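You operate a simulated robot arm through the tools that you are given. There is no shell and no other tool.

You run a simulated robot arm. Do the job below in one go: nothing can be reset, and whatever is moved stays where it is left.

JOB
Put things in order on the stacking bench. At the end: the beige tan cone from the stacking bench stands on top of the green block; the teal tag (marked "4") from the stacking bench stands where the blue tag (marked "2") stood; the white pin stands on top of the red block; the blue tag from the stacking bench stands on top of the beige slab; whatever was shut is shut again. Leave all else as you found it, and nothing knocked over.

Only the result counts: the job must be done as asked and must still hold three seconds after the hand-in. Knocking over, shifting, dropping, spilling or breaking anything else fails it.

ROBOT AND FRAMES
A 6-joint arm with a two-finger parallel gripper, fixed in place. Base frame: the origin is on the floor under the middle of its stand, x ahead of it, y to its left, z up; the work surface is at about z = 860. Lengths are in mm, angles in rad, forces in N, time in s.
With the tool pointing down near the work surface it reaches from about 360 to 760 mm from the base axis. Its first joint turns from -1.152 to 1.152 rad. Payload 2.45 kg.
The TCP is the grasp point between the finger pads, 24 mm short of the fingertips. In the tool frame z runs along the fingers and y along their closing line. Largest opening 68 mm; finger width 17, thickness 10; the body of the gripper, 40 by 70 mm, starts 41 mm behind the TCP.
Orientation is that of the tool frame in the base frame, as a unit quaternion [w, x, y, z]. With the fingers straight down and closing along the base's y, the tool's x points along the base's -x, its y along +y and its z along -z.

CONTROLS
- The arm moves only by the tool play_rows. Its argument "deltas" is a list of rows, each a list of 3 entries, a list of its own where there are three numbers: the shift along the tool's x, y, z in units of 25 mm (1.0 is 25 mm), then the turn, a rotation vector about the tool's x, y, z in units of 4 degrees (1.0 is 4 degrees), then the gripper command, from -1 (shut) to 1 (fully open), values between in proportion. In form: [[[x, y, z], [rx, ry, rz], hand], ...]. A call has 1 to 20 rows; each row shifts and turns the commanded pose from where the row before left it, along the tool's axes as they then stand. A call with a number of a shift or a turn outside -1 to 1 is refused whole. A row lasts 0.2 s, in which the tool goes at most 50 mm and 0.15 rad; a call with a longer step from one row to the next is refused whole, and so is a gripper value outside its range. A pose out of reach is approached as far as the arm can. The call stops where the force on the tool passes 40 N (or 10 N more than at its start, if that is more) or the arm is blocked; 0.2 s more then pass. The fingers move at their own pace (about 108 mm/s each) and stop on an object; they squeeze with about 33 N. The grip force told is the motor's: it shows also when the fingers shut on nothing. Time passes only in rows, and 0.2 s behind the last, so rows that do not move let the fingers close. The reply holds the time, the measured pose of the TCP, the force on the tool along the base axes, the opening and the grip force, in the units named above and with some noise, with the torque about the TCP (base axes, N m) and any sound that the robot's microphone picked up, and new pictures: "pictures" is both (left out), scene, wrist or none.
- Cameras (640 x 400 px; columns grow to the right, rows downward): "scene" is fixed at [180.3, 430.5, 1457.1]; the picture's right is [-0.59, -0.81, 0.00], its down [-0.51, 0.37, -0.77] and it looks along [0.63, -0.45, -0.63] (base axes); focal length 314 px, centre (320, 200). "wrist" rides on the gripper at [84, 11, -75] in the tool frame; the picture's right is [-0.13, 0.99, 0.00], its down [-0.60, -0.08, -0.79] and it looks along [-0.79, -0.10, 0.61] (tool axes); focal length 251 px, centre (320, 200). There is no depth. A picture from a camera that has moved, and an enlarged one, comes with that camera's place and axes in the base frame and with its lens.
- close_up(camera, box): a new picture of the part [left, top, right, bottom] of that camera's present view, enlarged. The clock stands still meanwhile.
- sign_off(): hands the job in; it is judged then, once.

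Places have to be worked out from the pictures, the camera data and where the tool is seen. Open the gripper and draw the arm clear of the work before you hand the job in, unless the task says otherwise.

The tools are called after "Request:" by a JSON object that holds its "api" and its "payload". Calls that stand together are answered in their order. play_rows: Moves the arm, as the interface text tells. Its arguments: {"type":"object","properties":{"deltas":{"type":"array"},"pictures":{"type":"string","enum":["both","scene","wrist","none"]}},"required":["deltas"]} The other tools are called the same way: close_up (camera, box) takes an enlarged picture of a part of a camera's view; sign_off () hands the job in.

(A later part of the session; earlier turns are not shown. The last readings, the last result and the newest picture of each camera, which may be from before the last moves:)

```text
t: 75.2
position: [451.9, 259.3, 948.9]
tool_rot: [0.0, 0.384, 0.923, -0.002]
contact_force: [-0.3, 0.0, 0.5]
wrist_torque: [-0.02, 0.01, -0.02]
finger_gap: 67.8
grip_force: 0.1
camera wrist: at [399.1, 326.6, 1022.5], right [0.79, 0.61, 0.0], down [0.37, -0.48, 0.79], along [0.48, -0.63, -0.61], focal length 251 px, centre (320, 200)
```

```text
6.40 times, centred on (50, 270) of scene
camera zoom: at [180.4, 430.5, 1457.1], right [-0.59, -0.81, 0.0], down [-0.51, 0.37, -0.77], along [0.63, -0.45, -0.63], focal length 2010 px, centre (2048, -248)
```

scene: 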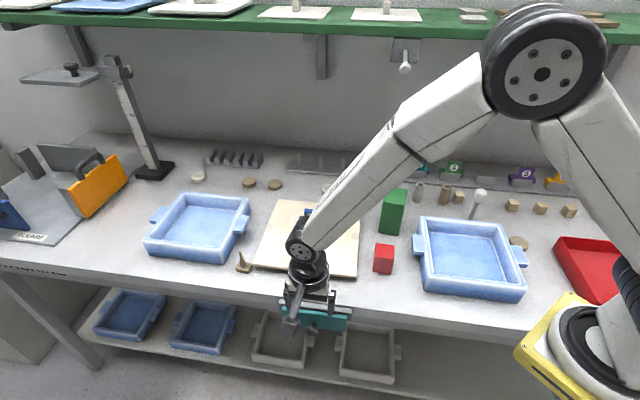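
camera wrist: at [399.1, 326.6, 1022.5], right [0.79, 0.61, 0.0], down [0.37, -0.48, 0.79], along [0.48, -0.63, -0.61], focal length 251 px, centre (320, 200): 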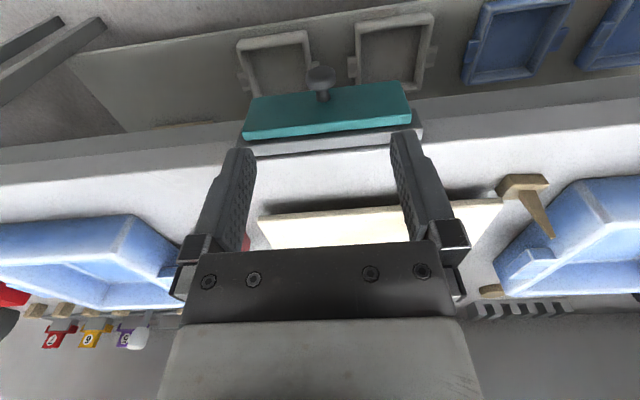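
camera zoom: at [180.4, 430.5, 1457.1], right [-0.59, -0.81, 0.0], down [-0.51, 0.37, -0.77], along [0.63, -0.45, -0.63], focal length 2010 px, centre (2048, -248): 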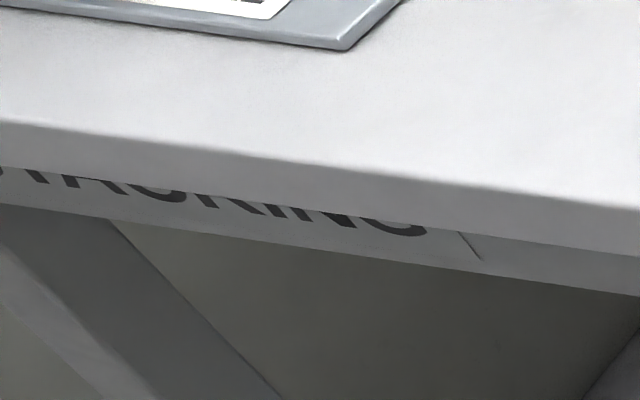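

The bench is labelled "STACKING", so the drawer belongs to it. I rotate the tool 90° about its axis here.

Request:
{"api": "play_rows", "payload": {"deltas": [[[0, 0, 0], [0, 0, -1], 1], [[0, 0, 0], [0, 0, -1], 1], [[0, 0, 0], [0, 0, -1], 1], [[0, 0, 0], [0, 0, -1], 1], [[0, 0, 0], [0, 0, -1], 1], [[0, 0, 0], [0, 0, -1], 1], [[0, 0, 0], [0, 0, -1], 1], [[0, 0, 0], [0, 0, -1], 1], [[0, 0, 0], [0, 0, -1], 1], [[0, 0, 0], [0, 0, -1], 1], [[0, 0, 0], [0, 0, -1], 1], [[0, 0, 0], [0, 0, -1], 1], [[0, 0, 0], [0, 0, -1], 1], [[0, 0, 0], [0, 0, -1], 1], [[0, 0, 0], [0, 0, -1], 1], [[0, 0, 0], [0, 0, -1], 1], [[0, 0, 0], [0, 0, -1], 1], [[0, 0, 0], [0, 0, -1], 1], [[0, 0, 0], [0, 0, -1], 1], [[0, 0, 0], [0, 0, -1], 1]], "pictures": "none"}}

Request:
{"api": "play_rows", "payload": {"deltas": [[[0, 0, 0], [0, 0, -1], 1], [[0, 0, 0], [0, 0, -1], 1], [[0, 0, 0], [0, 0, -0.5], 1]], "pictures": "both"}}

```text
t: 79.4
position: [450.9, 258.8, 948.7]
tool_rot: [-0.001, -0.301, 0.954, -0.002]
contact_force: [0.6, -1.0, -0.4]
wrist_torque: [-0.01, 0.0, 0.02]
finger_gap: 67.9
grip_force: 0.0
```

```text
t: 80.2
position: [452.1, 260.0, 948.4]
tool_rot: [-0.001, -0.383, 0.924, -0.001]
contact_force: [0.5, -0.2, -0.3]
wrist_torque: [-0.01, 0.02, -0.01]
finger_gap: 68.0
grip_force: 0.0
camera wrist: at [383.0, 207.6, 1023.0], right [-0.61, 0.79, 0.0], down [0.48, 0.37, 0.79], along [0.63, 0.48, -0.61], focal length 251 px, centre (320, 200)
```

scene: 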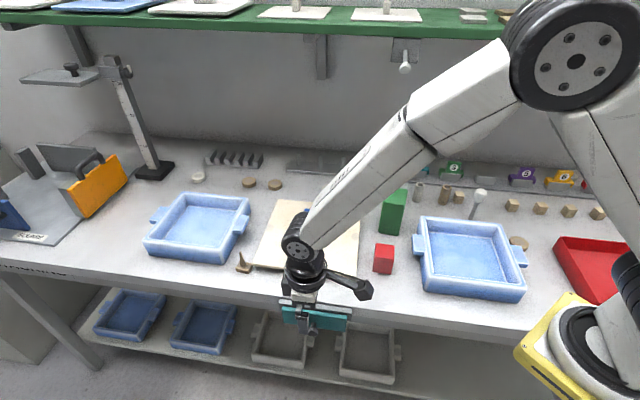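
wrist: 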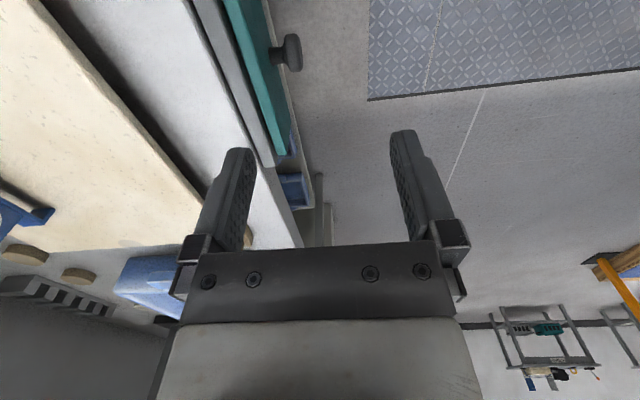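

Request:
{"api": "close_up", "payload": {"camera": "wrist", "box": [190, 0, 350, 180]}}

```text
2.22 times, centred on (270, 90) of wrist
camera zoom: at [383.0, 207.6, 1023.0], right [-0.61, 0.79, 0.0], down [0.48, 0.37, 0.79], along [0.63, 0.48, -0.61], focal length 559 px, centre (431, 444)
```

zoom: 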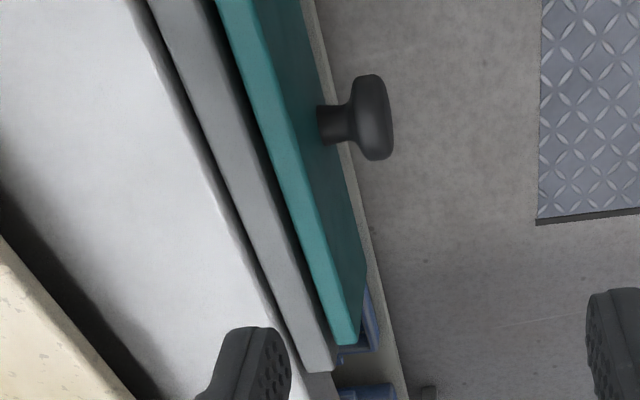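

Request:
{"api": "close_up", "payload": {"camera": "wrist", "box": [250, 20, 310, 80]}}

```text
6.67 times, centred on (280, 50) of wrist
camera zoom: at [383.0, 207.6, 1023.0], right [-0.61, 0.79, 0.0], down [0.48, 0.37, 0.79], along [0.63, 0.48, -0.61], focal length 1676 px, centre (587, 1200)
```

zoom: 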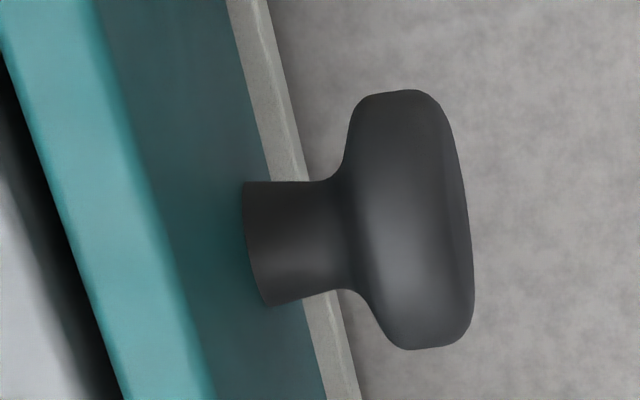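

From the side view the slot between panel and head is roughly 11–13 mm, enough for one 10 mm finger. I lower the panel-side finger beside the knob (E ≈ 473), clear of the panel.

Request:
{"api": "play_rows", "payload": {"deltas": [[[0.61, 0.335, 0], [0, 0, 0], 1], [[0.61, 0.335, 0], [0, 0, 0], 1], [[0, 0, 0.95], [0, 0, 0], 1], [[0, 0, 0.95], [0, 0, 0], 1], [[0, 0, 0.95], [0, 0, 0], 1], [[0, 0, 0.95], [0, 0, 0], 1], [[0, 0, 0.95], [0, 0, 0], 1], [[0, 0, 0], [0, 0, 0], 1]], "pictures": "both"}}

Request:
{"api": "close_up", "payload": {"camera": "wrist", "box": [180, 80, 340, 240]}}

Request:
{"api": "close_up", "payload": {"camera": "scene", "box": [270, 270, 370, 350]}}

```text
t: 82.0
position: [416.7, 248.9, 827.8]
tool_rot: [-0.001, -0.382, 0.924, -0.001]
contact_force: [0.0, 0.3, -0.4]
wrist_torque: [-0.03, 0.01, -0.04]
finger_gap: 68.0
grip_force: 0.0
camera wrist: at [349.6, 196.6, 902.6], right [-0.61, 0.79, 0.0], down [0.48, 0.37, 0.79], along [0.63, 0.48, -0.61], focal length 251 px, centre (320, 200)
```

scene: 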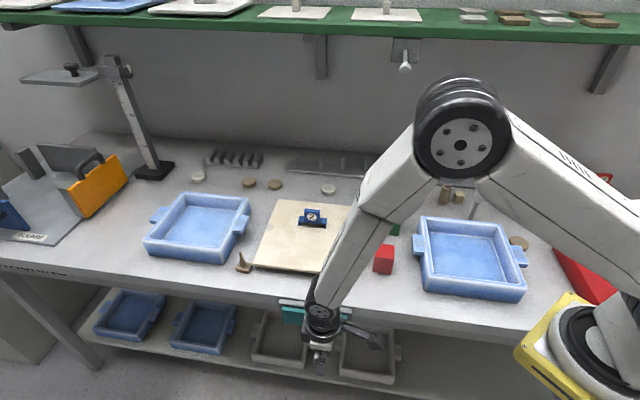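
wrist: 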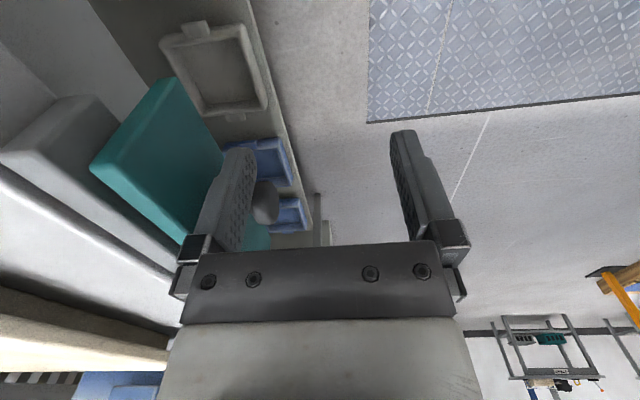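

```text
2.50 times, centred on (260, 160) of wrist
camera zoom: at [349.6, 196.6, 902.6], right [-0.61, 0.79, 0.0], down [0.48, 0.37, 0.79], along [0.63, 0.48, -0.61], focal length 629 px, centre (470, 300)
```

zoom: 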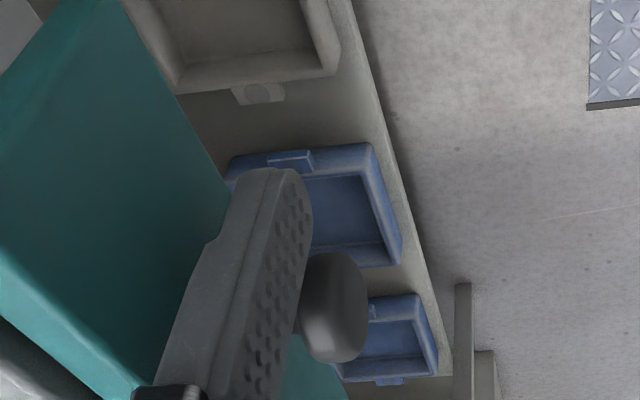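

```text
5.00 times, centred on (320, 310) of scene
camera zoom: at [180.3, 430.5, 1457.1], right [-0.59, -0.81, 0.0], down [-0.51, 0.37, -0.77], along [0.63, -0.45, -0.63], focal length 1570 px, centre (320, -350)
```

zoom: 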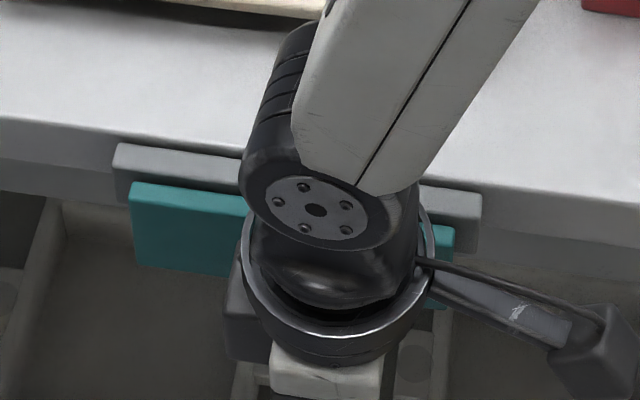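

The finger is beside the knob. I ease it toward the panel to find contact.

Request:
{"api": "play_rows", "payload": {"deltas": [[[0, -0.16, 0], [0, 0, 0], 1], [[0, 0, 0], [0, 0, 0], 1]], "pictures": "none"}}

Request:
{"api": "play_rows", "payload": {"deltas": [[[0, -0.08, 0], [0, 0, 0], 1], [[0, 0, 0], [0, 0, 0], 1]], "pictures": "none"}}

Request:
{"api": "play_rows", "payload": {"deltas": [[[0, -0.06, 0], [0, 0, 0], 1], [[0, 0, 0], [0, 0, 0], 1]], "pictures": "wrist"}}

Request:
{"api": "close_up", "payload": {"camera": "wrist", "box": [180, 80, 340, 240]}}

```text
t: 82.6
position: [420.6, 246.2, 829.2]
tool_rot: [-0.001, -0.382, 0.924, -0.002]
contact_force: [-0.1, -0.1, 0.2]
wrist_torque: [0.02, 0.02, 0.01]
finger_gap: 67.7
grip_force: 0.1
```

```text
t: 83.2
position: [422.6, 245.3, 829.5]
tool_rot: [-0.002, -0.382, 0.924, -0.001]
contact_force: [-0.1, 0.4, -0.3]
wrist_torque: [-0.01, 0.0, 0.0]
finger_gap: 68.1
grip_force: 0.1
```

```text
t: 83.8
position: [422.3, 244.0, 830.6]
tool_rot: [-0.001, -0.382, 0.924, -0.001]
contact_force: [-0.3, 0.1, -0.7]
wrist_torque: [0.01, 0.0, 0.0]
finger_gap: 67.8
grip_force: 0.1
camera wrist: at [354.9, 192.1, 903.6], right [-0.61, 0.79, 0.0], down [0.48, 0.37, 0.79], along [0.63, 0.48, -0.61], focal length 251 px, centre (320, 200)
```

wrist: 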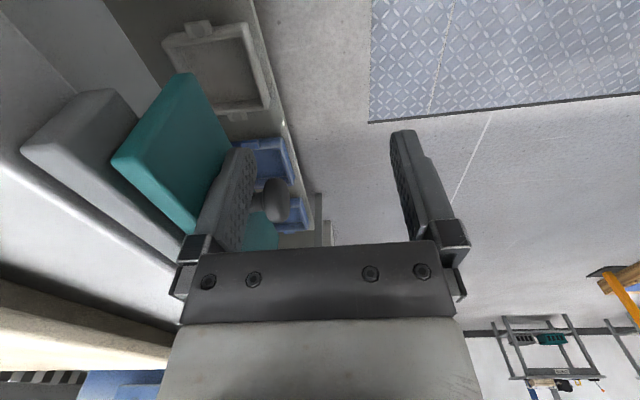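

```text
2.50 times, centred on (260, 160) of wrist
camera zoom: at [354.9, 192.1, 903.6], right [-0.61, 0.79, 0.0], down [0.48, 0.37, 0.79], along [0.63, 0.48, -0.61], focal length 629 px, centre (470, 300)
```

zoom: 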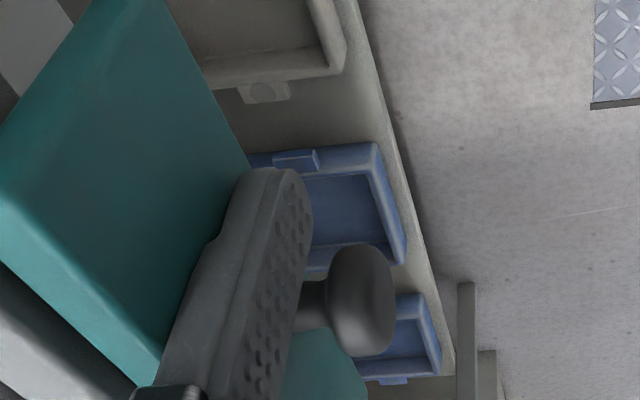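

The pad face has now passed behind the head (neck visible between), no panel contact yet. I slide the finger sideways behind the head.

Request:
{"api": "play_rows", "payload": {"deltas": [[[-0.2, -0.02, 0], [0, 0, 0], 1], [[-0.2, 0, 0], [0, 0, 0], 1], [[-0.14, 0, 0], [0, 0, 0], 1], [[0, 0, 0], [0, 0, 0], 1]], "pictures": "wrist"}}

Request:
{"api": "close_up", "payload": {"camera": "wrist", "box": [180, 80, 340, 240]}}

```text
t: 84.8
position: [430.7, 251.5, 828.8]
tool_rot: [-0.005, -0.381, 0.925, -0.002]
contact_force: [-7.8, -7.1, 4.0]
wrist_torque: [-0.21, -0.13, -0.41]
finger_gap: 67.4
grip_force: 0.0
camera wrist: at [363.7, 199.7, 903.4], right [-0.61, 0.79, 0.0], down [0.49, 0.38, 0.79], along [0.63, 0.48, -0.62], focal length 251 px, centre (320, 200)
```

wrist: 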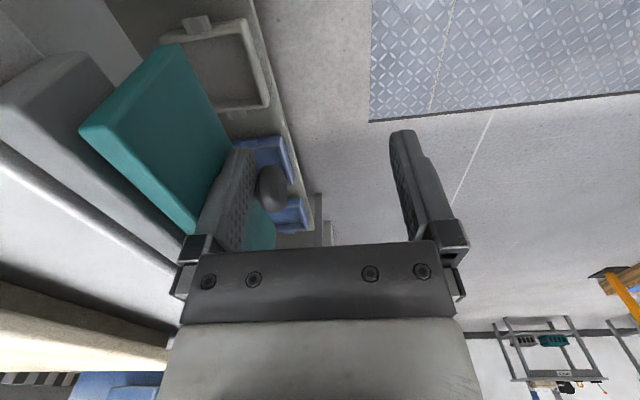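

```text
2.50 times, centred on (260, 160) of wrist
camera zoom: at [363.7, 199.7, 903.4], right [-0.61, 0.79, 0.0], down [0.49, 0.38, 0.79], along [0.63, 0.48, -0.62], focal length 629 px, centre (470, 300)
```

zoom: 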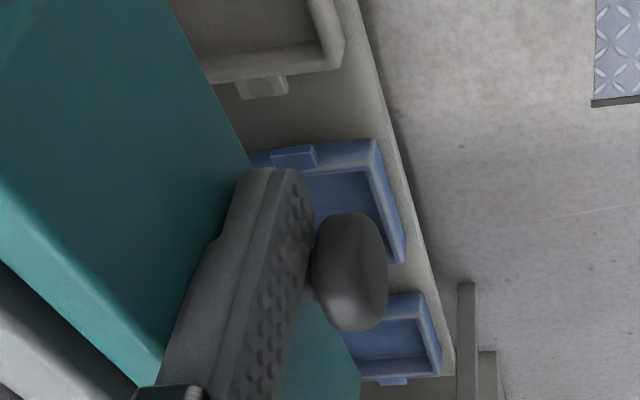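

The finger now rests against the neck behind the head (10 N sideways). I pull outwards gently.

Request:
{"api": "play_rows", "payload": {"deltas": [[[0.03, 0.1, 0], [0, 0, 0], 1], [[0, 0.1, 0], [0, 0, 0], 1], [[0, 0.1, 0], [0, 0, 0], 1]], "pictures": "wrist"}}

Request:
{"api": "close_up", "payload": {"camera": "wrist", "box": [180, 80, 340, 240]}}

```text
t: 85.5
position: [428.5, 252.1, 829.3]
tool_rot: [-0.005, -0.379, 0.925, -0.002]
contact_force: [3.1, -5.5, 0.7]
wrist_torque: [-0.08, 0.06, -0.16]
finger_gap: 67.8
grip_force: 0.1
stopped in row 3: the force on the tool passed its limit at 44 N (the readings are from after the stop); the commanded pose is now the measured one
camera wrist: at [361.2, 200.5, 903.8], right [-0.6, 0.8, 0.0], down [0.49, 0.37, 0.79], along [0.63, 0.47, -0.62], focal length 251 px, centre (320, 200)
```

wrist: 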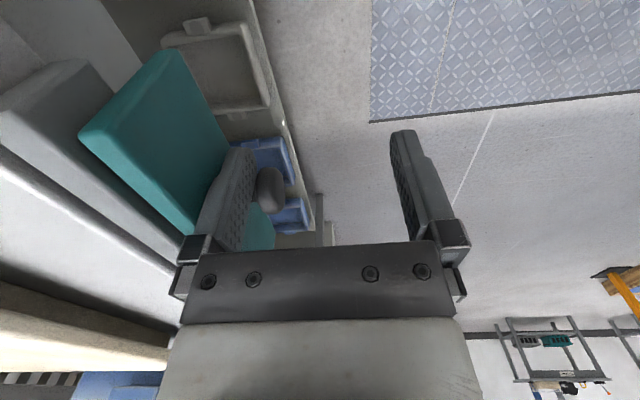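

```text
2.50 times, centred on (260, 160) of wrist
camera zoom: at [361.2, 200.5, 903.8], right [-0.6, 0.8, 0.0], down [0.49, 0.37, 0.79], along [0.63, 0.47, -0.62], focal length 629 px, centre (470, 300)
```

zoom: 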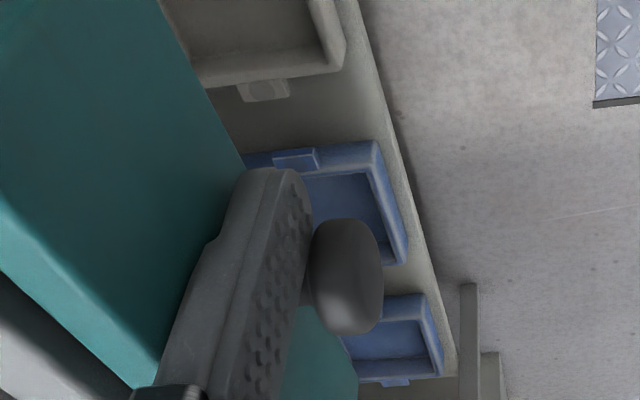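

Even a hooked pull of 44 N did not move it, so it isn't opened by a straight pull. I test whether it is a push-latch: press the panel inward gently with the finger's back.

Request:
{"api": "play_rows", "payload": {"deltas": [[[0.08, -0.1, 0], [0, 0, 0], 1], [[0, -0.1, 0], [0, 0, 0], 1], [[0, -0.08, 0], [0, 0, 0], 1]], "pictures": "none"}}

Request:
{"api": "play_rows", "payload": {"deltas": [[[0, -0.08, 0], [0, 0, 0], 1], [[0, -0.06, 0], [0, 0, 0], 1]], "pictures": "wrist"}}

Request:
{"api": "close_up", "payload": {"camera": "wrist", "box": [0, 20, 300, 220]}}

```text
t: 86.2
position: [432.7, 246.3, 828.8]
tool_rot: [-0.004, -0.379, 0.925, -0.003]
contact_force: [-8.1, 9.9, 2.9]
wrist_torque: [-0.17, -0.15, 0.15]
finger_gap: 58.1
grip_force: 0.0
```

```text
t: 86.8
position: [435.9, 243.9, 829.3]
tool_rot: [-0.004, -0.38, 0.925, -0.002]
contact_force: [-12.8, 16.7, 3.7]
wrist_torque: [-0.26, -0.22, 0.14]
finger_gap: 51.8
grip_force: 0.0
camera wrist: at [367.6, 192.8, 903.8], right [-0.6, 0.8, 0.0], down [0.49, 0.37, 0.79], along [0.63, 0.47, -0.62], focal length 251 px, centre (320, 200)
```

wrist: 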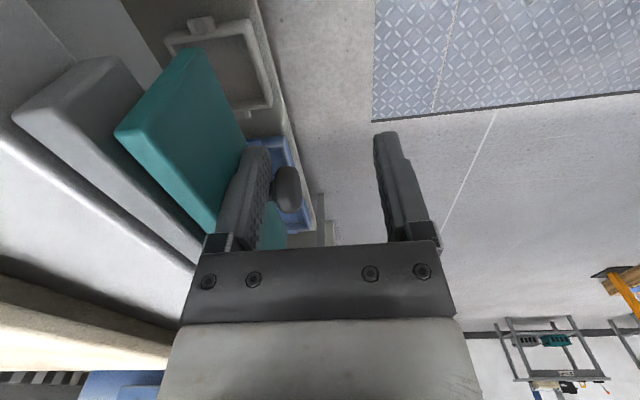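

```text
2.00 times, centred on (150, 120) of wrist
camera zoom: at [367.6, 192.8, 903.8], right [-0.6, 0.8, 0.0], down [0.49, 0.37, 0.79], along [0.63, 0.47, -0.62], focal length 503 px, centre (660, 360)
```

zoom: 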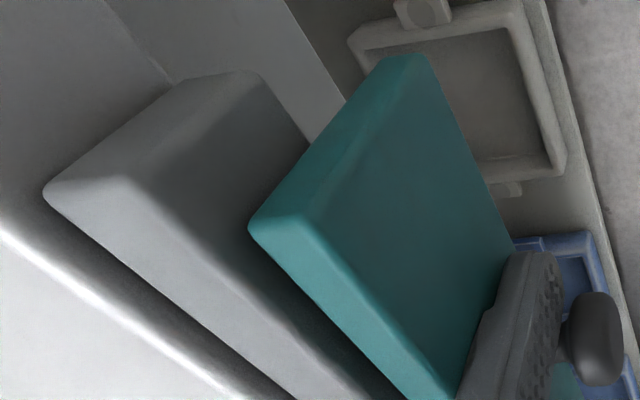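

The panel does not yield to pushing either (~20 N), so it seems fixed or latched; I'll leave it shut. I slide the finger out from behind the knob, away from the panel, and rise, then inspect the tan spiked piece closely.

Request:
{"api": "play_rows", "payload": {"deltas": [[[0.3, 0.12, 0], [0, 0, 0], 1], [[0.6, 0, 0], [0, 0, 0], 1], [[0, 0.6, 0], [0, 0, 0], 1], [[0, 0.6, -0.3], [0, 0, 0], 1], [[0, 0, -1], [0, 0, 0], 1], [[0, 0, -1], [0, 0, 0], 1], [[0, 0, -1], [0, 0, 0], 1], [[0, 0, -1], [0, 0, 0], 1], [[0, 0, -1], [0, 0, 0], 1]], "pictures": "both"}}

Request:
{"api": "close_up", "payload": {"camera": "scene", "box": [260, 280, 380, 360]}}

```text
t: 88.8
position: [394.6, 251.3, 962.4]
tool_rot: [-0.003, -0.378, 0.926, -0.002]
contact_force: [0.8, 0.2, -0.7]
wrist_torque: [0.01, 0.02, 0.01]
finger_gap: 68.0
grip_force: 0.1
camera wrist: at [326.9, 200.8, 1037.1], right [-0.6, 0.8, 0.0], down [0.49, 0.37, 0.79], along [0.63, 0.47, -0.62], focal length 251 px, centre (320, 200)
```

scene: 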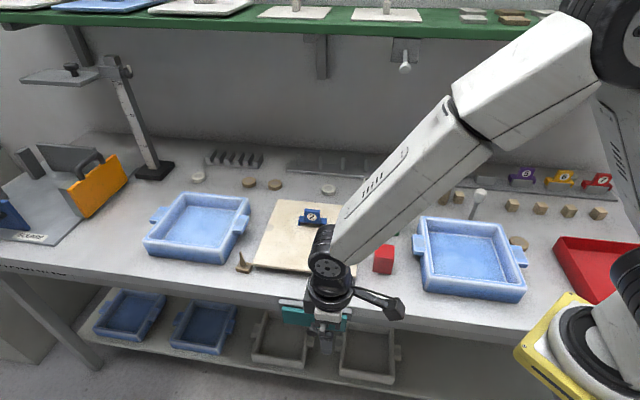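
wrist: 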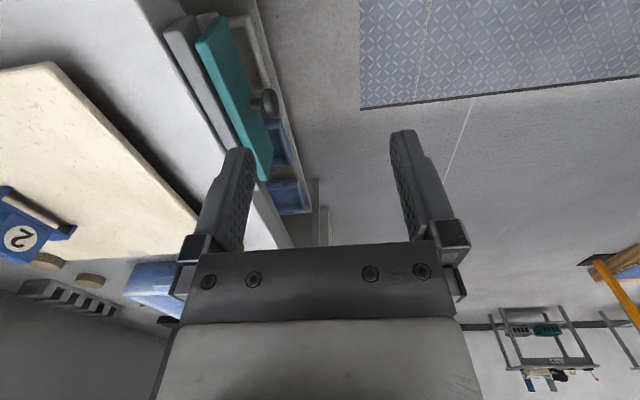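

```text
5.00 times, centred on (320, 320) of scene
camera zoom: at [180.3, 430.5, 1457.1], right [-0.59, -0.81, 0.0], down [-0.51, 0.37, -0.77], along [0.63, -0.45, -0.63], focal length 1570 px, centre (320, -400)
```

zoom: 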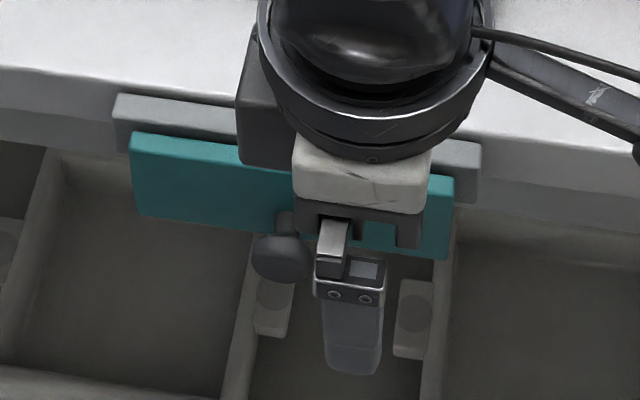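

Request:
{"api": "play_rows", "payload": {"deltas": [[[-0.8, -0.99, 0.1], [0, 0, 0], 1], [[-0.8, -0.99, 0.1], [0, 0, 0], 1], [[-0.8, -0.99, 0.1], [0, 0, 0], 1], [[-0.8, -0.99, 0.1], [0, 0, 0], 1], [[-0.8, -0.99, 0.1], [0, 0, 0], 1], [[-0.8, -0.99, 0.1], [0, 0, 0], 1]], "pictures": "both"}}

Request:
{"api": "close_up", "payload": {"camera": "wrist", "box": [260, 100, 380, 220]}}

```text
t: 90.2
position: [585.8, 229.2, 944.9]
tool_rot: [-0.004, -0.38, 0.925, -0.002]
contact_force: [0.6, -0.7, -0.1]
wrist_torque: [-0.02, 0.01, 0.02]
finger_gap: 68.0
grip_force: 0.0
camera wrist: at [518.0, 178.0, 1020.3], right [-0.6, 0.8, 0.0], down [0.49, 0.37, 0.79], along [0.63, 0.47, -0.62], focal length 251 px, centre (320, 200)
```

scene: 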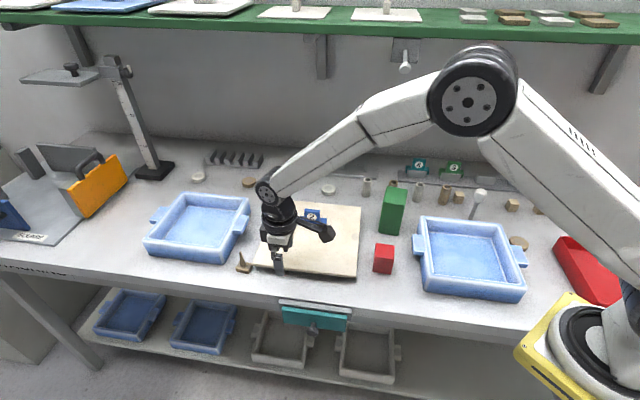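
wrist: 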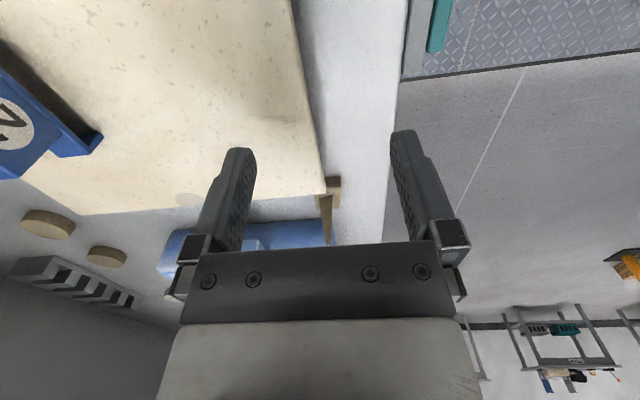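

```text
3.33 times, centred on (320, 160) of wrist
camera zoom: at [518.0, 178.0, 1020.3], right [-0.6, 0.8, 0.0], down [0.49, 0.37, 0.79], along [0.63, 0.47, -0.62], focal length 838 px, centre (320, 333)
```

zoom: 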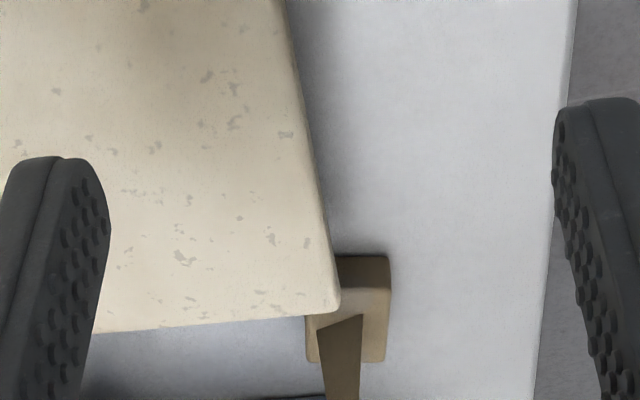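

The piece has a rectangular foot (~35×23 mm, ~12 mm high) with a tall tapering spike (~66 mm total) – it is the only cone-like item on this bench, tan coloured with a lighter foot. I take it as the "beige tan cone". I move above it, with fingers straddling it across its short side.

Request:
{"api": "play_rows", "payload": {"deltas": [[[0, 0, -1], [0, 0, 0], 1], [[-0.85, -0.064, -0.4], [0, 0, 0], 1], [[-0.85, -0.064, 0], [0, 0, 0], 1], [[-0.85, -0.064, 0], [0, 0, 0], 1], [[-0.85, -0.064, 0], [0, 0, 0], 1], [[-0.85, -0.064, 0], [0, 0, 0], 1], [[0, 0, 0], [0, 0, 0.8], 1], [[0, 0, 0], [0, 0, 0.8], 1]], "pictures": "both"}}

Request:
{"api": "close_up", "payload": {"camera": "wrist", "box": [240, 20, 400, 180]}}

Request:
{"api": "close_up", "payload": {"camera": "scene", "box": [200, 180, 300, 290]}}

```text
t: 92.0
position: [666.4, 298.2, 979.9]
tool_rot: [-0.003, -0.327, 0.945, -0.003]
contact_force: [0.0, -0.5, 0.2]
wrist_torque: [-0.03, -0.03, 0.0]
finger_gap: 68.1
grip_force: 0.1
camera wrist: at [594.1, 255.7, 1055.0], right [-0.51, 0.86, 0.0], down [0.53, 0.32, 0.79], along [0.68, 0.4, -0.62], focal length 251 px, centre (320, 200)
```

scene: 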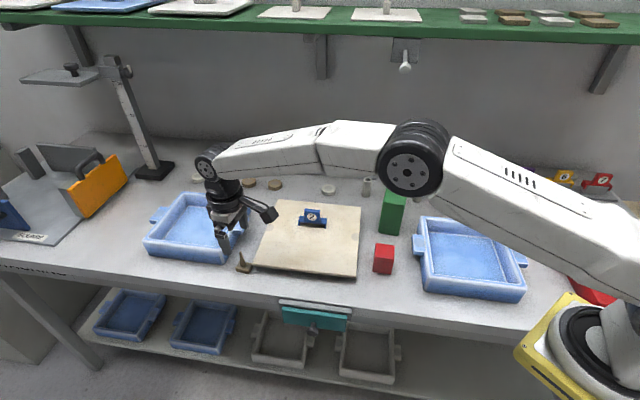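
wrist: 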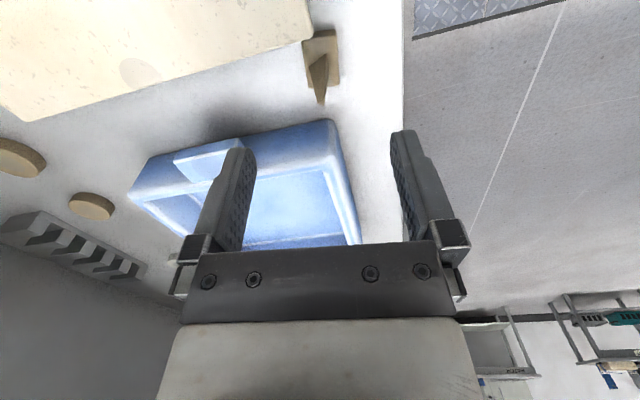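

```text
2.50 times, centred on (320, 100) of wrist
camera zoom: at [594.1, 255.7, 1055.0], right [-0.51, 0.86, 0.0], down [0.53, 0.32, 0.79], along [0.68, 0.4, -0.62], focal length 629 px, centre (320, 450)
```

zoom: 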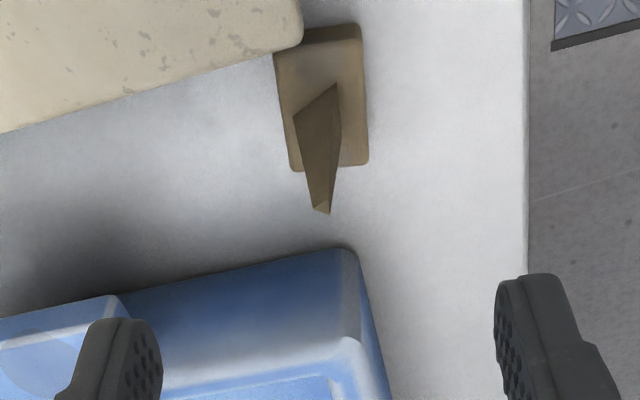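

```text
3.64 times, centred on (250, 235) of scene
camera zoom: at [180.3, 430.5, 1457.1], right [-0.59, -0.81, 0.0], down [-0.51, 0.37, -0.77], along [0.63, -0.45, -0.63], focal length 1142 px, centre (574, 73)
```

zoom: 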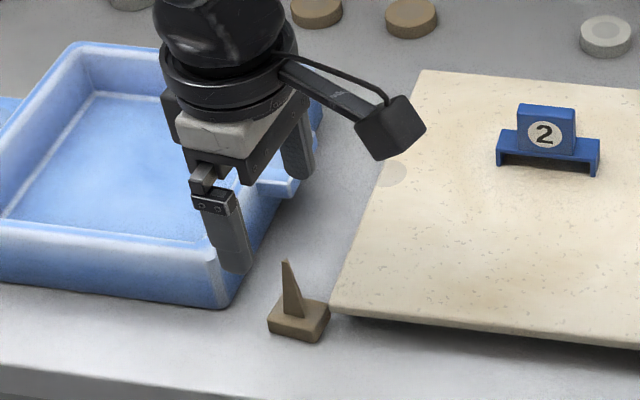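

Before committing, I look for comparable objects elsewhere in the room to learn what a "cone" looks like here; first zooming into the background racks visible now.

Request:
{"api": "close_up", "payload": {"camera": "wrist", "box": [440, 270, 640, 395]}}

Request:
{"api": "close_up", "payload": {"camera": "wrist", "box": [290, 20, 350, 110]}}

Request:
{"api": "close_up", "payload": {"camera": "scene", "box": [0, 100, 160, 280]}}

```text
3.20 times, centred on (540, 332) of wrist
camera zoom: at [594.1, 255.7, 1055.0], right [-0.51, 0.86, 0.0], down [0.53, 0.32, 0.79], along [0.68, 0.4, -0.62], focal length 805 px, centre (-384, -224)
```

zoom: 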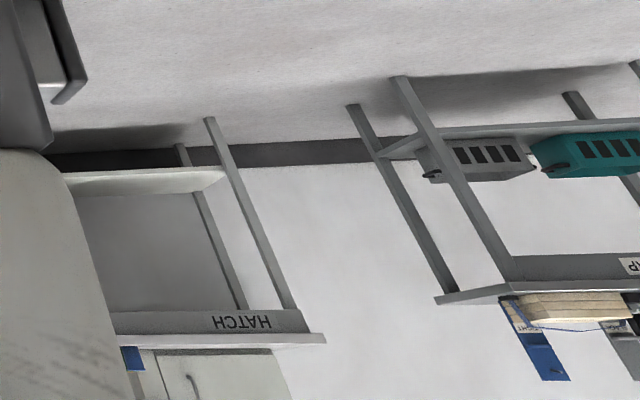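

```text
4.44 times, centred on (320, 65) of wrist
camera zoom: at [594.1, 255.7, 1055.0], right [-0.51, 0.86, 0.0], down [0.53, 0.32, 0.79], along [0.68, 0.4, -0.62], focal length 1118 px, centre (320, 800)
```

zoom: 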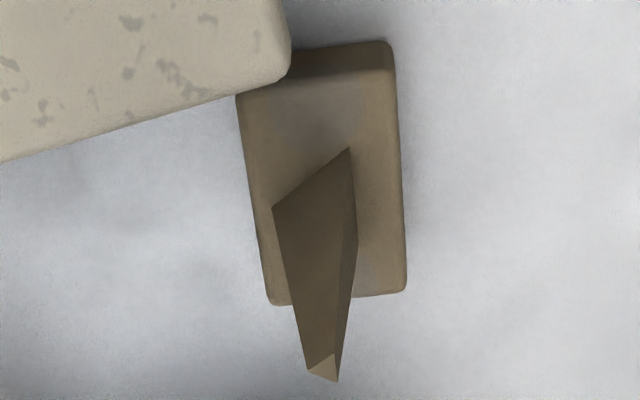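

```text
2.22 times, centred on (80, 190) of scene
camera zoom: at [180.3, 430.5, 1457.1], right [-0.59, -0.81, 0.0], down [-0.51, 0.37, -0.77], along [0.63, -0.45, -0.63], focal length 698 px, centre (853, 222)
```

zoom: 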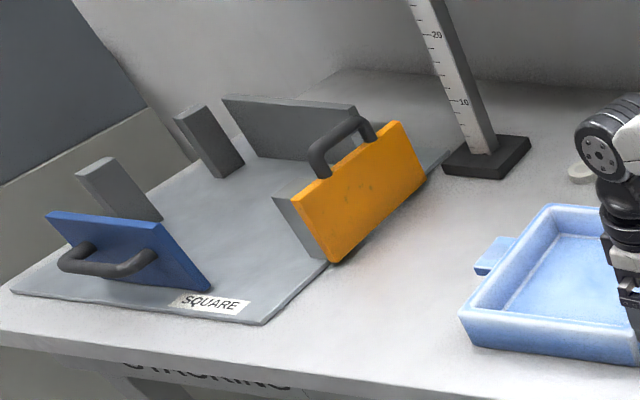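

The close-ups are true optical zooms, so I can inspect other benches for comparable objects. I rise and pitch the camera up toward the room on the left.

Request:
{"api": "play_rows", "payload": {"deltas": [[[0, 0, -1], [0, 0, 0], 1], [[0, 0, -1], [0, 0, 0], 1], [[0, 0, -1], [0, 0, 0], 1], [[0, 0, -1], [0, 0, 0], 1], [[0, 0, -1], [0, 0, 0], 1], [[0, 0, -1], [0, 0, 0], 1], [[0, 0, 0], [0, -1, 0], 1], [[0, 0, 0], [0, -1, 0], 1], [[0, 0, 0], [0, -1, 0], 1], [[0, 0, 0], [0, -1, 0], 1], [[0, 0, 0], [0, -1, 0], 1], [[0, 0, 0], [0, -1, 0], 1], [[0, 0, 0], [0, -1, 0], 1], [[0, 0, 0], [0, -1, 0], 1], [[0, 0, 0], [0, -1, 0], 1]], "pictures": "both"}}

```text
t: 95.2
position: [668.3, 299.4, 1130.7]
tool_rot: [0.289, -0.312, 0.899, 0.099]
contact_force: [-0.5, 0.2, 0.1]
wrist_torque: [0.0, 0.0, 0.01]
finger_gap: 68.0
grip_force: 0.0
camera wrist: at [572.9, 238.9, 1141.4], right [-0.53, 0.85, 0.07], down [0.07, -0.04, 1.0], along [0.85, 0.53, -0.04], focal length 251 px, centre (320, 200)
```

scene: 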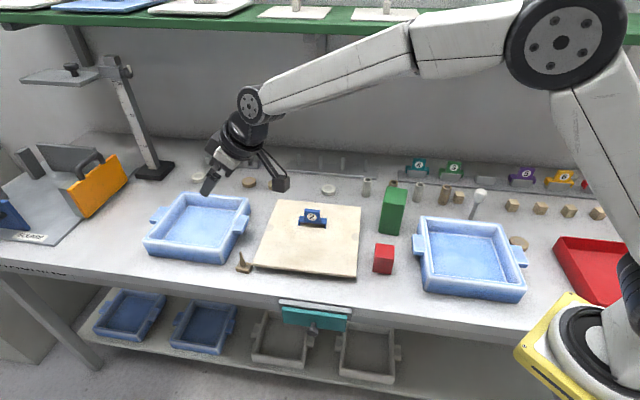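
wrist: 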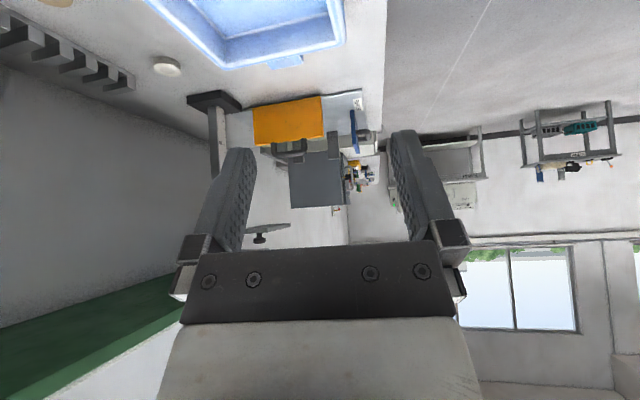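

Request:
{"api": "close_up", "payload": {"camera": "wrist", "box": [500, 90, 640, 190]}}

Request:
{"api": "close_up", "payload": {"camera": "wrist", "box": [330, 130, 490, 230]}}

Request:
{"api": "close_up", "payload": {"camera": "wrist", "box": [240, 80, 400, 220]}}

```text
4.00 times, centred on (570, 140) of wrist
camera zoom: at [572.9, 238.9, 1141.4], right [-0.53, 0.85, 0.07], down [0.07, -0.04, 1.0], along [0.85, 0.53, -0.04], focal length 1006 px, centre (-680, 440)
```

zoom: 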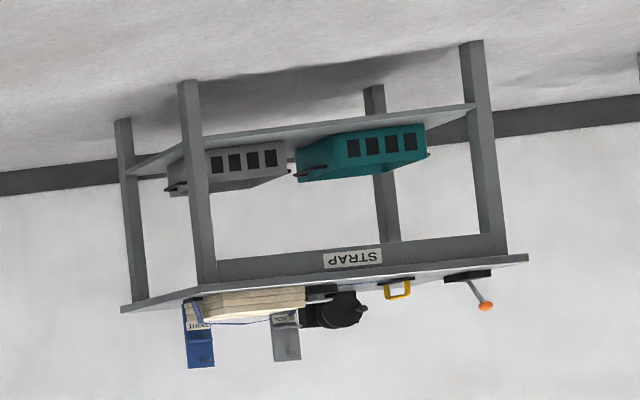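

```text
4.00 times, centred on (410, 180) of wrist
camera zoom: at [572.9, 238.9, 1141.4], right [-0.53, 0.85, 0.07], down [0.07, -0.04, 1.0], along [0.85, 0.53, -0.04], focal length 1006 px, centre (-40, 280)
```

zoom: 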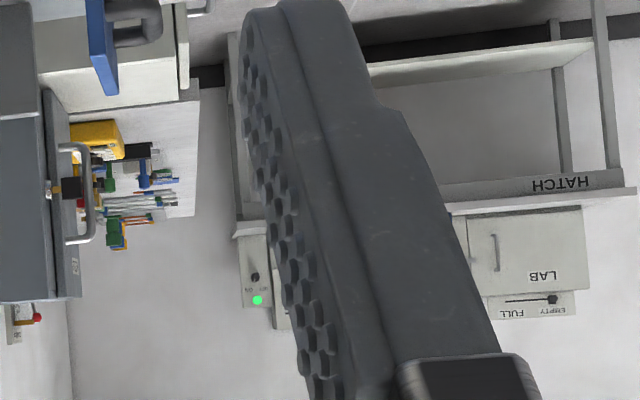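

```text
2.86 times, centred on (320, 150) of wrist
camera zoom: at [572.9, 238.9, 1141.4], right [-0.53, 0.85, 0.07], down [0.07, -0.04, 1.0], along [0.85, 0.53, -0.04], focal length 718 px, centre (320, 343)
```

zoom: 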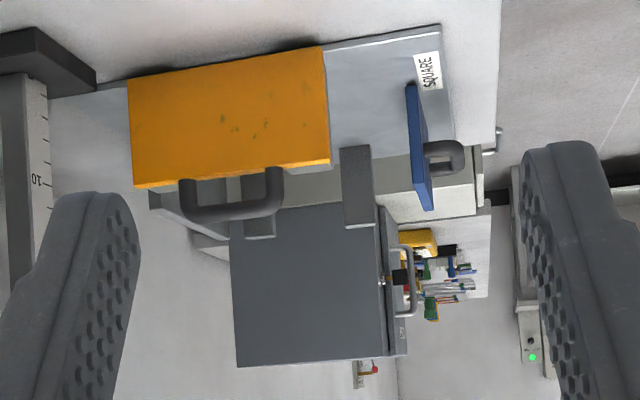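

Other benches (STRAP, HATCH, LAB, KEYS) show no cones. I turn the camera about the vertical to view the rest of the room.

Request:
{"api": "play_rows", "payload": {"deltas": [[[0, 0, 0], [-0.716, 0, -1], 1], [[0, 0, 0], [-0.716, 0, -1], 1], [[0, 0, 0], [-0.716, 0, -1], 1], [[0, 0, 0], [-0.716, 0, -1], 1], [[0, 0, 0], [-0.716, 0, -1], 1], [[0, 0, 0], [-0.716, 0, -1], 1], [[0, 0, 0], [-0.716, 0, -1], 1], [[0, 0, 0], [-0.716, 0, -1], 1], [[0, 0, 0], [-0.716, 0, -1], 1], [[0, 0, 0], [-0.716, 0, -1], 1], [[0, 0, 0], [-0.716, 0, -1], 1], [[0, 0, 0], [-0.716, 0, -1], 1]], "pictures": "wrist"}}

```text
t: 97.8
position: [669.0, 300.5, 1130.7]
tool_rot: [-0.2, 0.715, -0.629, -0.228]
contact_force: [-0.3, 1.0, -0.1]
wrist_torque: [-0.04, 0.0, 0.02]
finger_gap: 67.8
grip_force: 0.2
camera wrist: at [670.8, 187.3, 1141.2], right [-1.0, -0.02, 0.07], down [0.07, 0.04, 1.0], along [-0.02, 1.0, -0.04], focal length 251 px, centre (320, 200)
```

wrist: 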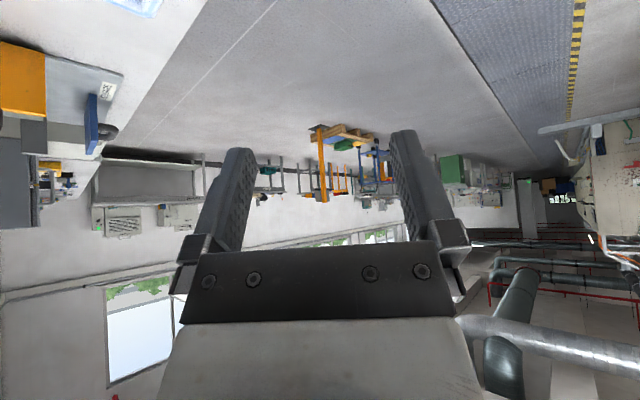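

Request:
{"api": "close_up", "payload": {"camera": "wrist", "box": [250, 110, 400, 215]}}

Request:
{"api": "close_up", "payload": {"camera": "wrist", "box": [430, 140, 530, 215]}}

Request:
{"api": "close_up", "payload": {"camera": "wrist", "box": [540, 100, 640, 260]}}

Request:
{"api": "close_up", "payload": {"camera": "wrist", "box": [80, 140, 230, 250]}}

```text
3.81 times, centred on (325, 162) of wrist
camera zoom: at [670.8, 187.3, 1141.2], right [-1.0, -0.02, 0.07], down [0.07, 0.04, 1.0], along [-0.02, 1.0, -0.04], focal length 958 px, centre (301, 343)
```

zoom: 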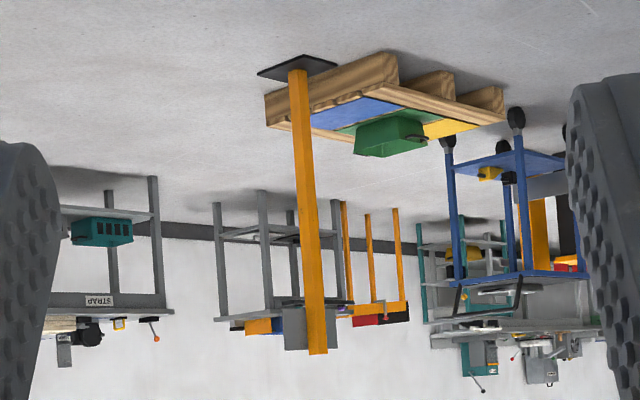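

```text
5.33 times, centred on (480, 178) of wrist
camera zoom: at [670.8, 187.3, 1141.2], right [-1.0, -0.02, 0.07], down [0.07, 0.04, 1.0], along [-0.02, 1.0, -0.04], focal length 1341 px, centre (-533, 320)
```

zoom: 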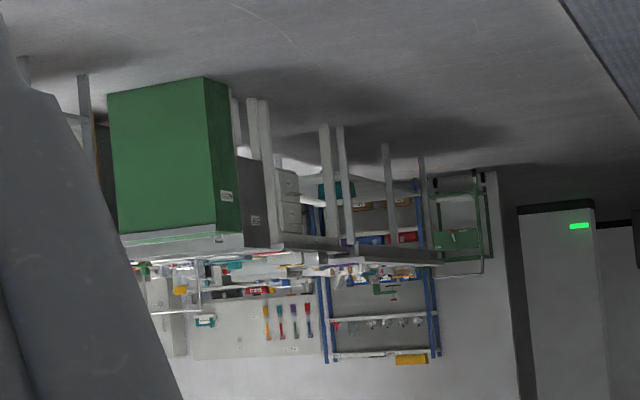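

```text
2.50 times, centred on (590, 180) of wrist
camera zoom: at [670.8, 187.3, 1141.2], right [-1.0, -0.02, 0.07], down [0.07, 0.04, 1.0], along [-0.02, 1.0, -0.04], focal length 629 px, centre (-355, 250)
```

zoom: 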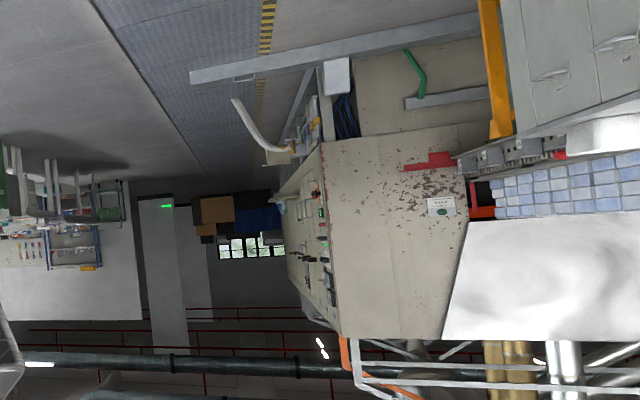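

```text
3.64 times, centred on (155, 195) of wrist
camera zoom: at [670.8, 187.3, 1141.2], right [-1.0, -0.02, 0.07], down [0.07, 0.04, 1.0], along [-0.02, 1.0, -0.04], focal length 914 px, centre (920, 218)
```

zoom: 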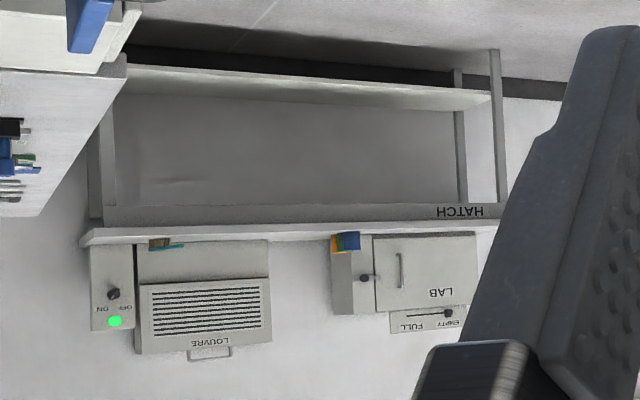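

This is a large hall with many unrelated stations; nothing contradicts my reading. The spiked tan piece and white-headed pin are the two loose, randomly placed items on this bench, so they are the "cone" and "pin". I turn the camera back the way it came.

Request:
{"api": "play_rows", "payload": {"deltas": [[[0, 0, 0], [0.716, 0, 1], 1], [[0, 0, 0], [0.716, 0, 1], 1], [[0, 0, 0], [0.716, 0, 1], 1], [[0, 0, 0], [0.716, 0, 1], 1], [[0, 0, 0], [0.716, 0, 1], 1], [[0, 0, 0], [0.716, 0, 1], 1], [[0, 0, 0], [0.716, 0, 1], 1], [[0, 0, 0], [0.716, 0, 1], 1], [[0, 0, 0], [0.716, 0, 1], 1], [[0, 0, 0], [0.716, 0, 1], 1], [[0, 0, 0], [0.716, 0, 1], 1], [[0, 0, 0], [0.716, 0, 1], 1]], "pictures": "none"}}

Request:
{"api": "play_rows", "payload": {"deltas": [[[0, 0, 0], [0, 1, 0], 1], [[0, 0, 0], [0, 1, 0], 1], [[0, 0, 0], [0, 1, 0], 1], [[0, 0, 0], [0, 1, 0], 1], [[0, 0, 0], [0, 1, 0], 1], [[0, 0, 0], [0, 1, 0], 1], [[0, 0, 0], [0, 1, 0], 1], [[0, 0, 0], [0, 1, 0], 1], [[0, 0, 0], [0, 1, 0], 1]], "pictures": "both"}}

```text
t: 100.5
position: [668.7, 300.7, 1131.6]
tool_rot: [0.29, -0.311, 0.9, 0.099]
contact_force: [0.4, 1.0, 0.1]
wrist_torque: [-0.02, 0.01, 0.03]
finger_gap: 68.0
grip_force: 0.1
```

```text
t: 102.5
position: [668.2, 300.4, 1130.4]
tool_rot: [-0.003, -0.326, 0.945, -0.003]
contact_force: [-0.3, 0.3, 0.0]
wrist_torque: [-0.02, -0.02, 0.02]
finger_gap: 68.0
grip_force: 0.1
camera wrist: at [595.7, 256.5, 1205.1], right [-0.51, 0.86, 0.0], down [0.53, 0.32, 0.79], along [0.68, 0.4, -0.62], focal length 251 px, centre (320, 200)
```

scene: 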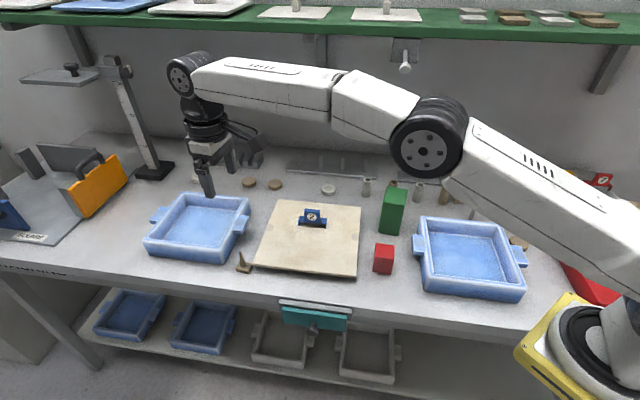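
wrist: 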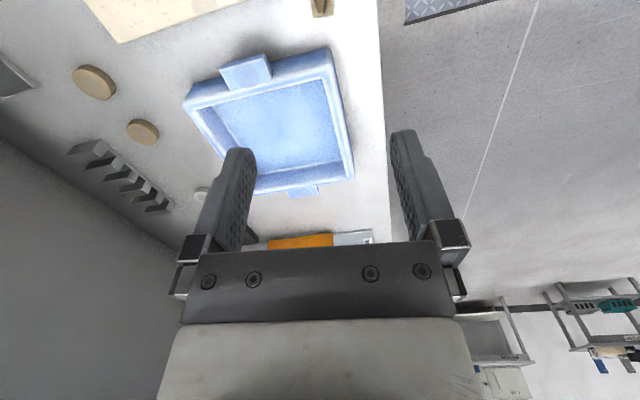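

I lower to just above the cone's tip, correcting 5 mm to centre on its foot.

Request:
{"api": "play_rows", "payload": {"deltas": [[[0.2, 0.05, 0.9], [0, 0, 0], 1], [[0, 0, 0.98], [0, 0, 0], 1], [[0, 0, 0.98], [0, 0, 0], 1], [[0, 0, 0.98], [0, 0, 0], 1], [[0, 0, 0.98], [0, 0, 0], 1], [[0, 0, 0.98], [0, 0, 0], 1], [[0, 0, 0.9], [0, 0, 0], 1]], "pictures": "both"}}

Request:
{"api": "close_up", "payload": {"camera": "wrist", "box": [220, 20, 420, 180]}}

Request:
{"api": "close_up", "payload": {"camera": "scene", "box": [200, 200, 290, 290]}}

```text
t: 104.0
position: [664.3, 297.9, 963.2]
tool_rot: [-0.002, -0.326, 0.945, -0.003]
contact_force: [0.0, -0.7, 0.5]
wrist_torque: [-0.02, 0.01, 0.03]
finger_gap: 68.2
grip_force: 0.1
camera wrist: at [590.8, 253.8, 1037.1], right [-0.51, 0.86, 0.0], down [0.53, 0.32, 0.79], along [0.68, 0.4, -0.61], focal length 251 px, centre (320, 200)
```

scene: 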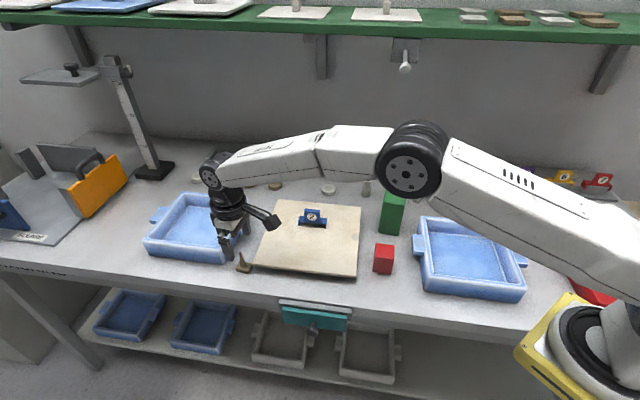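
wrist: 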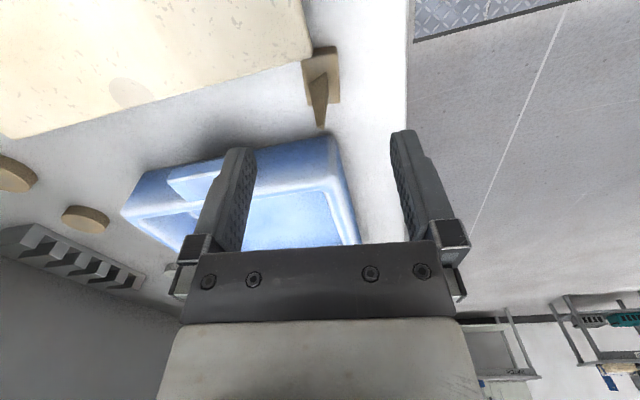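

```text
2.50 times, centred on (320, 100) of wrist
camera zoom: at [590.8, 253.8, 1037.1], right [-0.51, 0.86, 0.0], down [0.53, 0.32, 0.79], along [0.68, 0.4, -0.61], focal length 629 px, centre (320, 450)
```

zoom: 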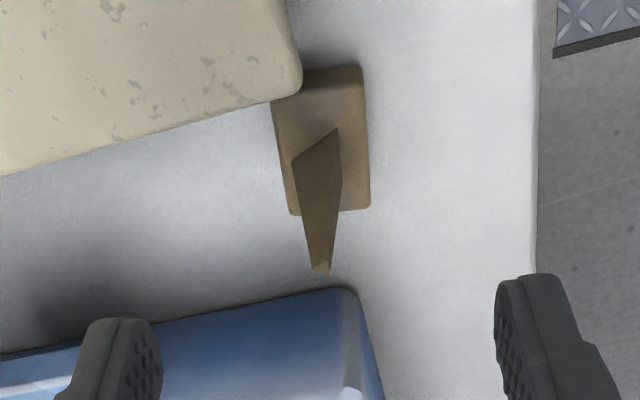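

```text
4.44 times, centred on (245, 245) of scene
camera zoom: at [180.4, 430.5, 1457.1], right [-0.59, -0.81, 0.0], down [-0.51, 0.37, -0.77], along [0.63, -0.45, -0.63], focal length 1396 px, centre (653, 0)
```

zoom: 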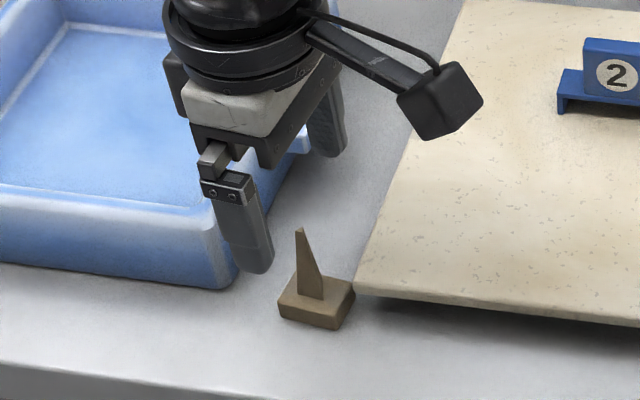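

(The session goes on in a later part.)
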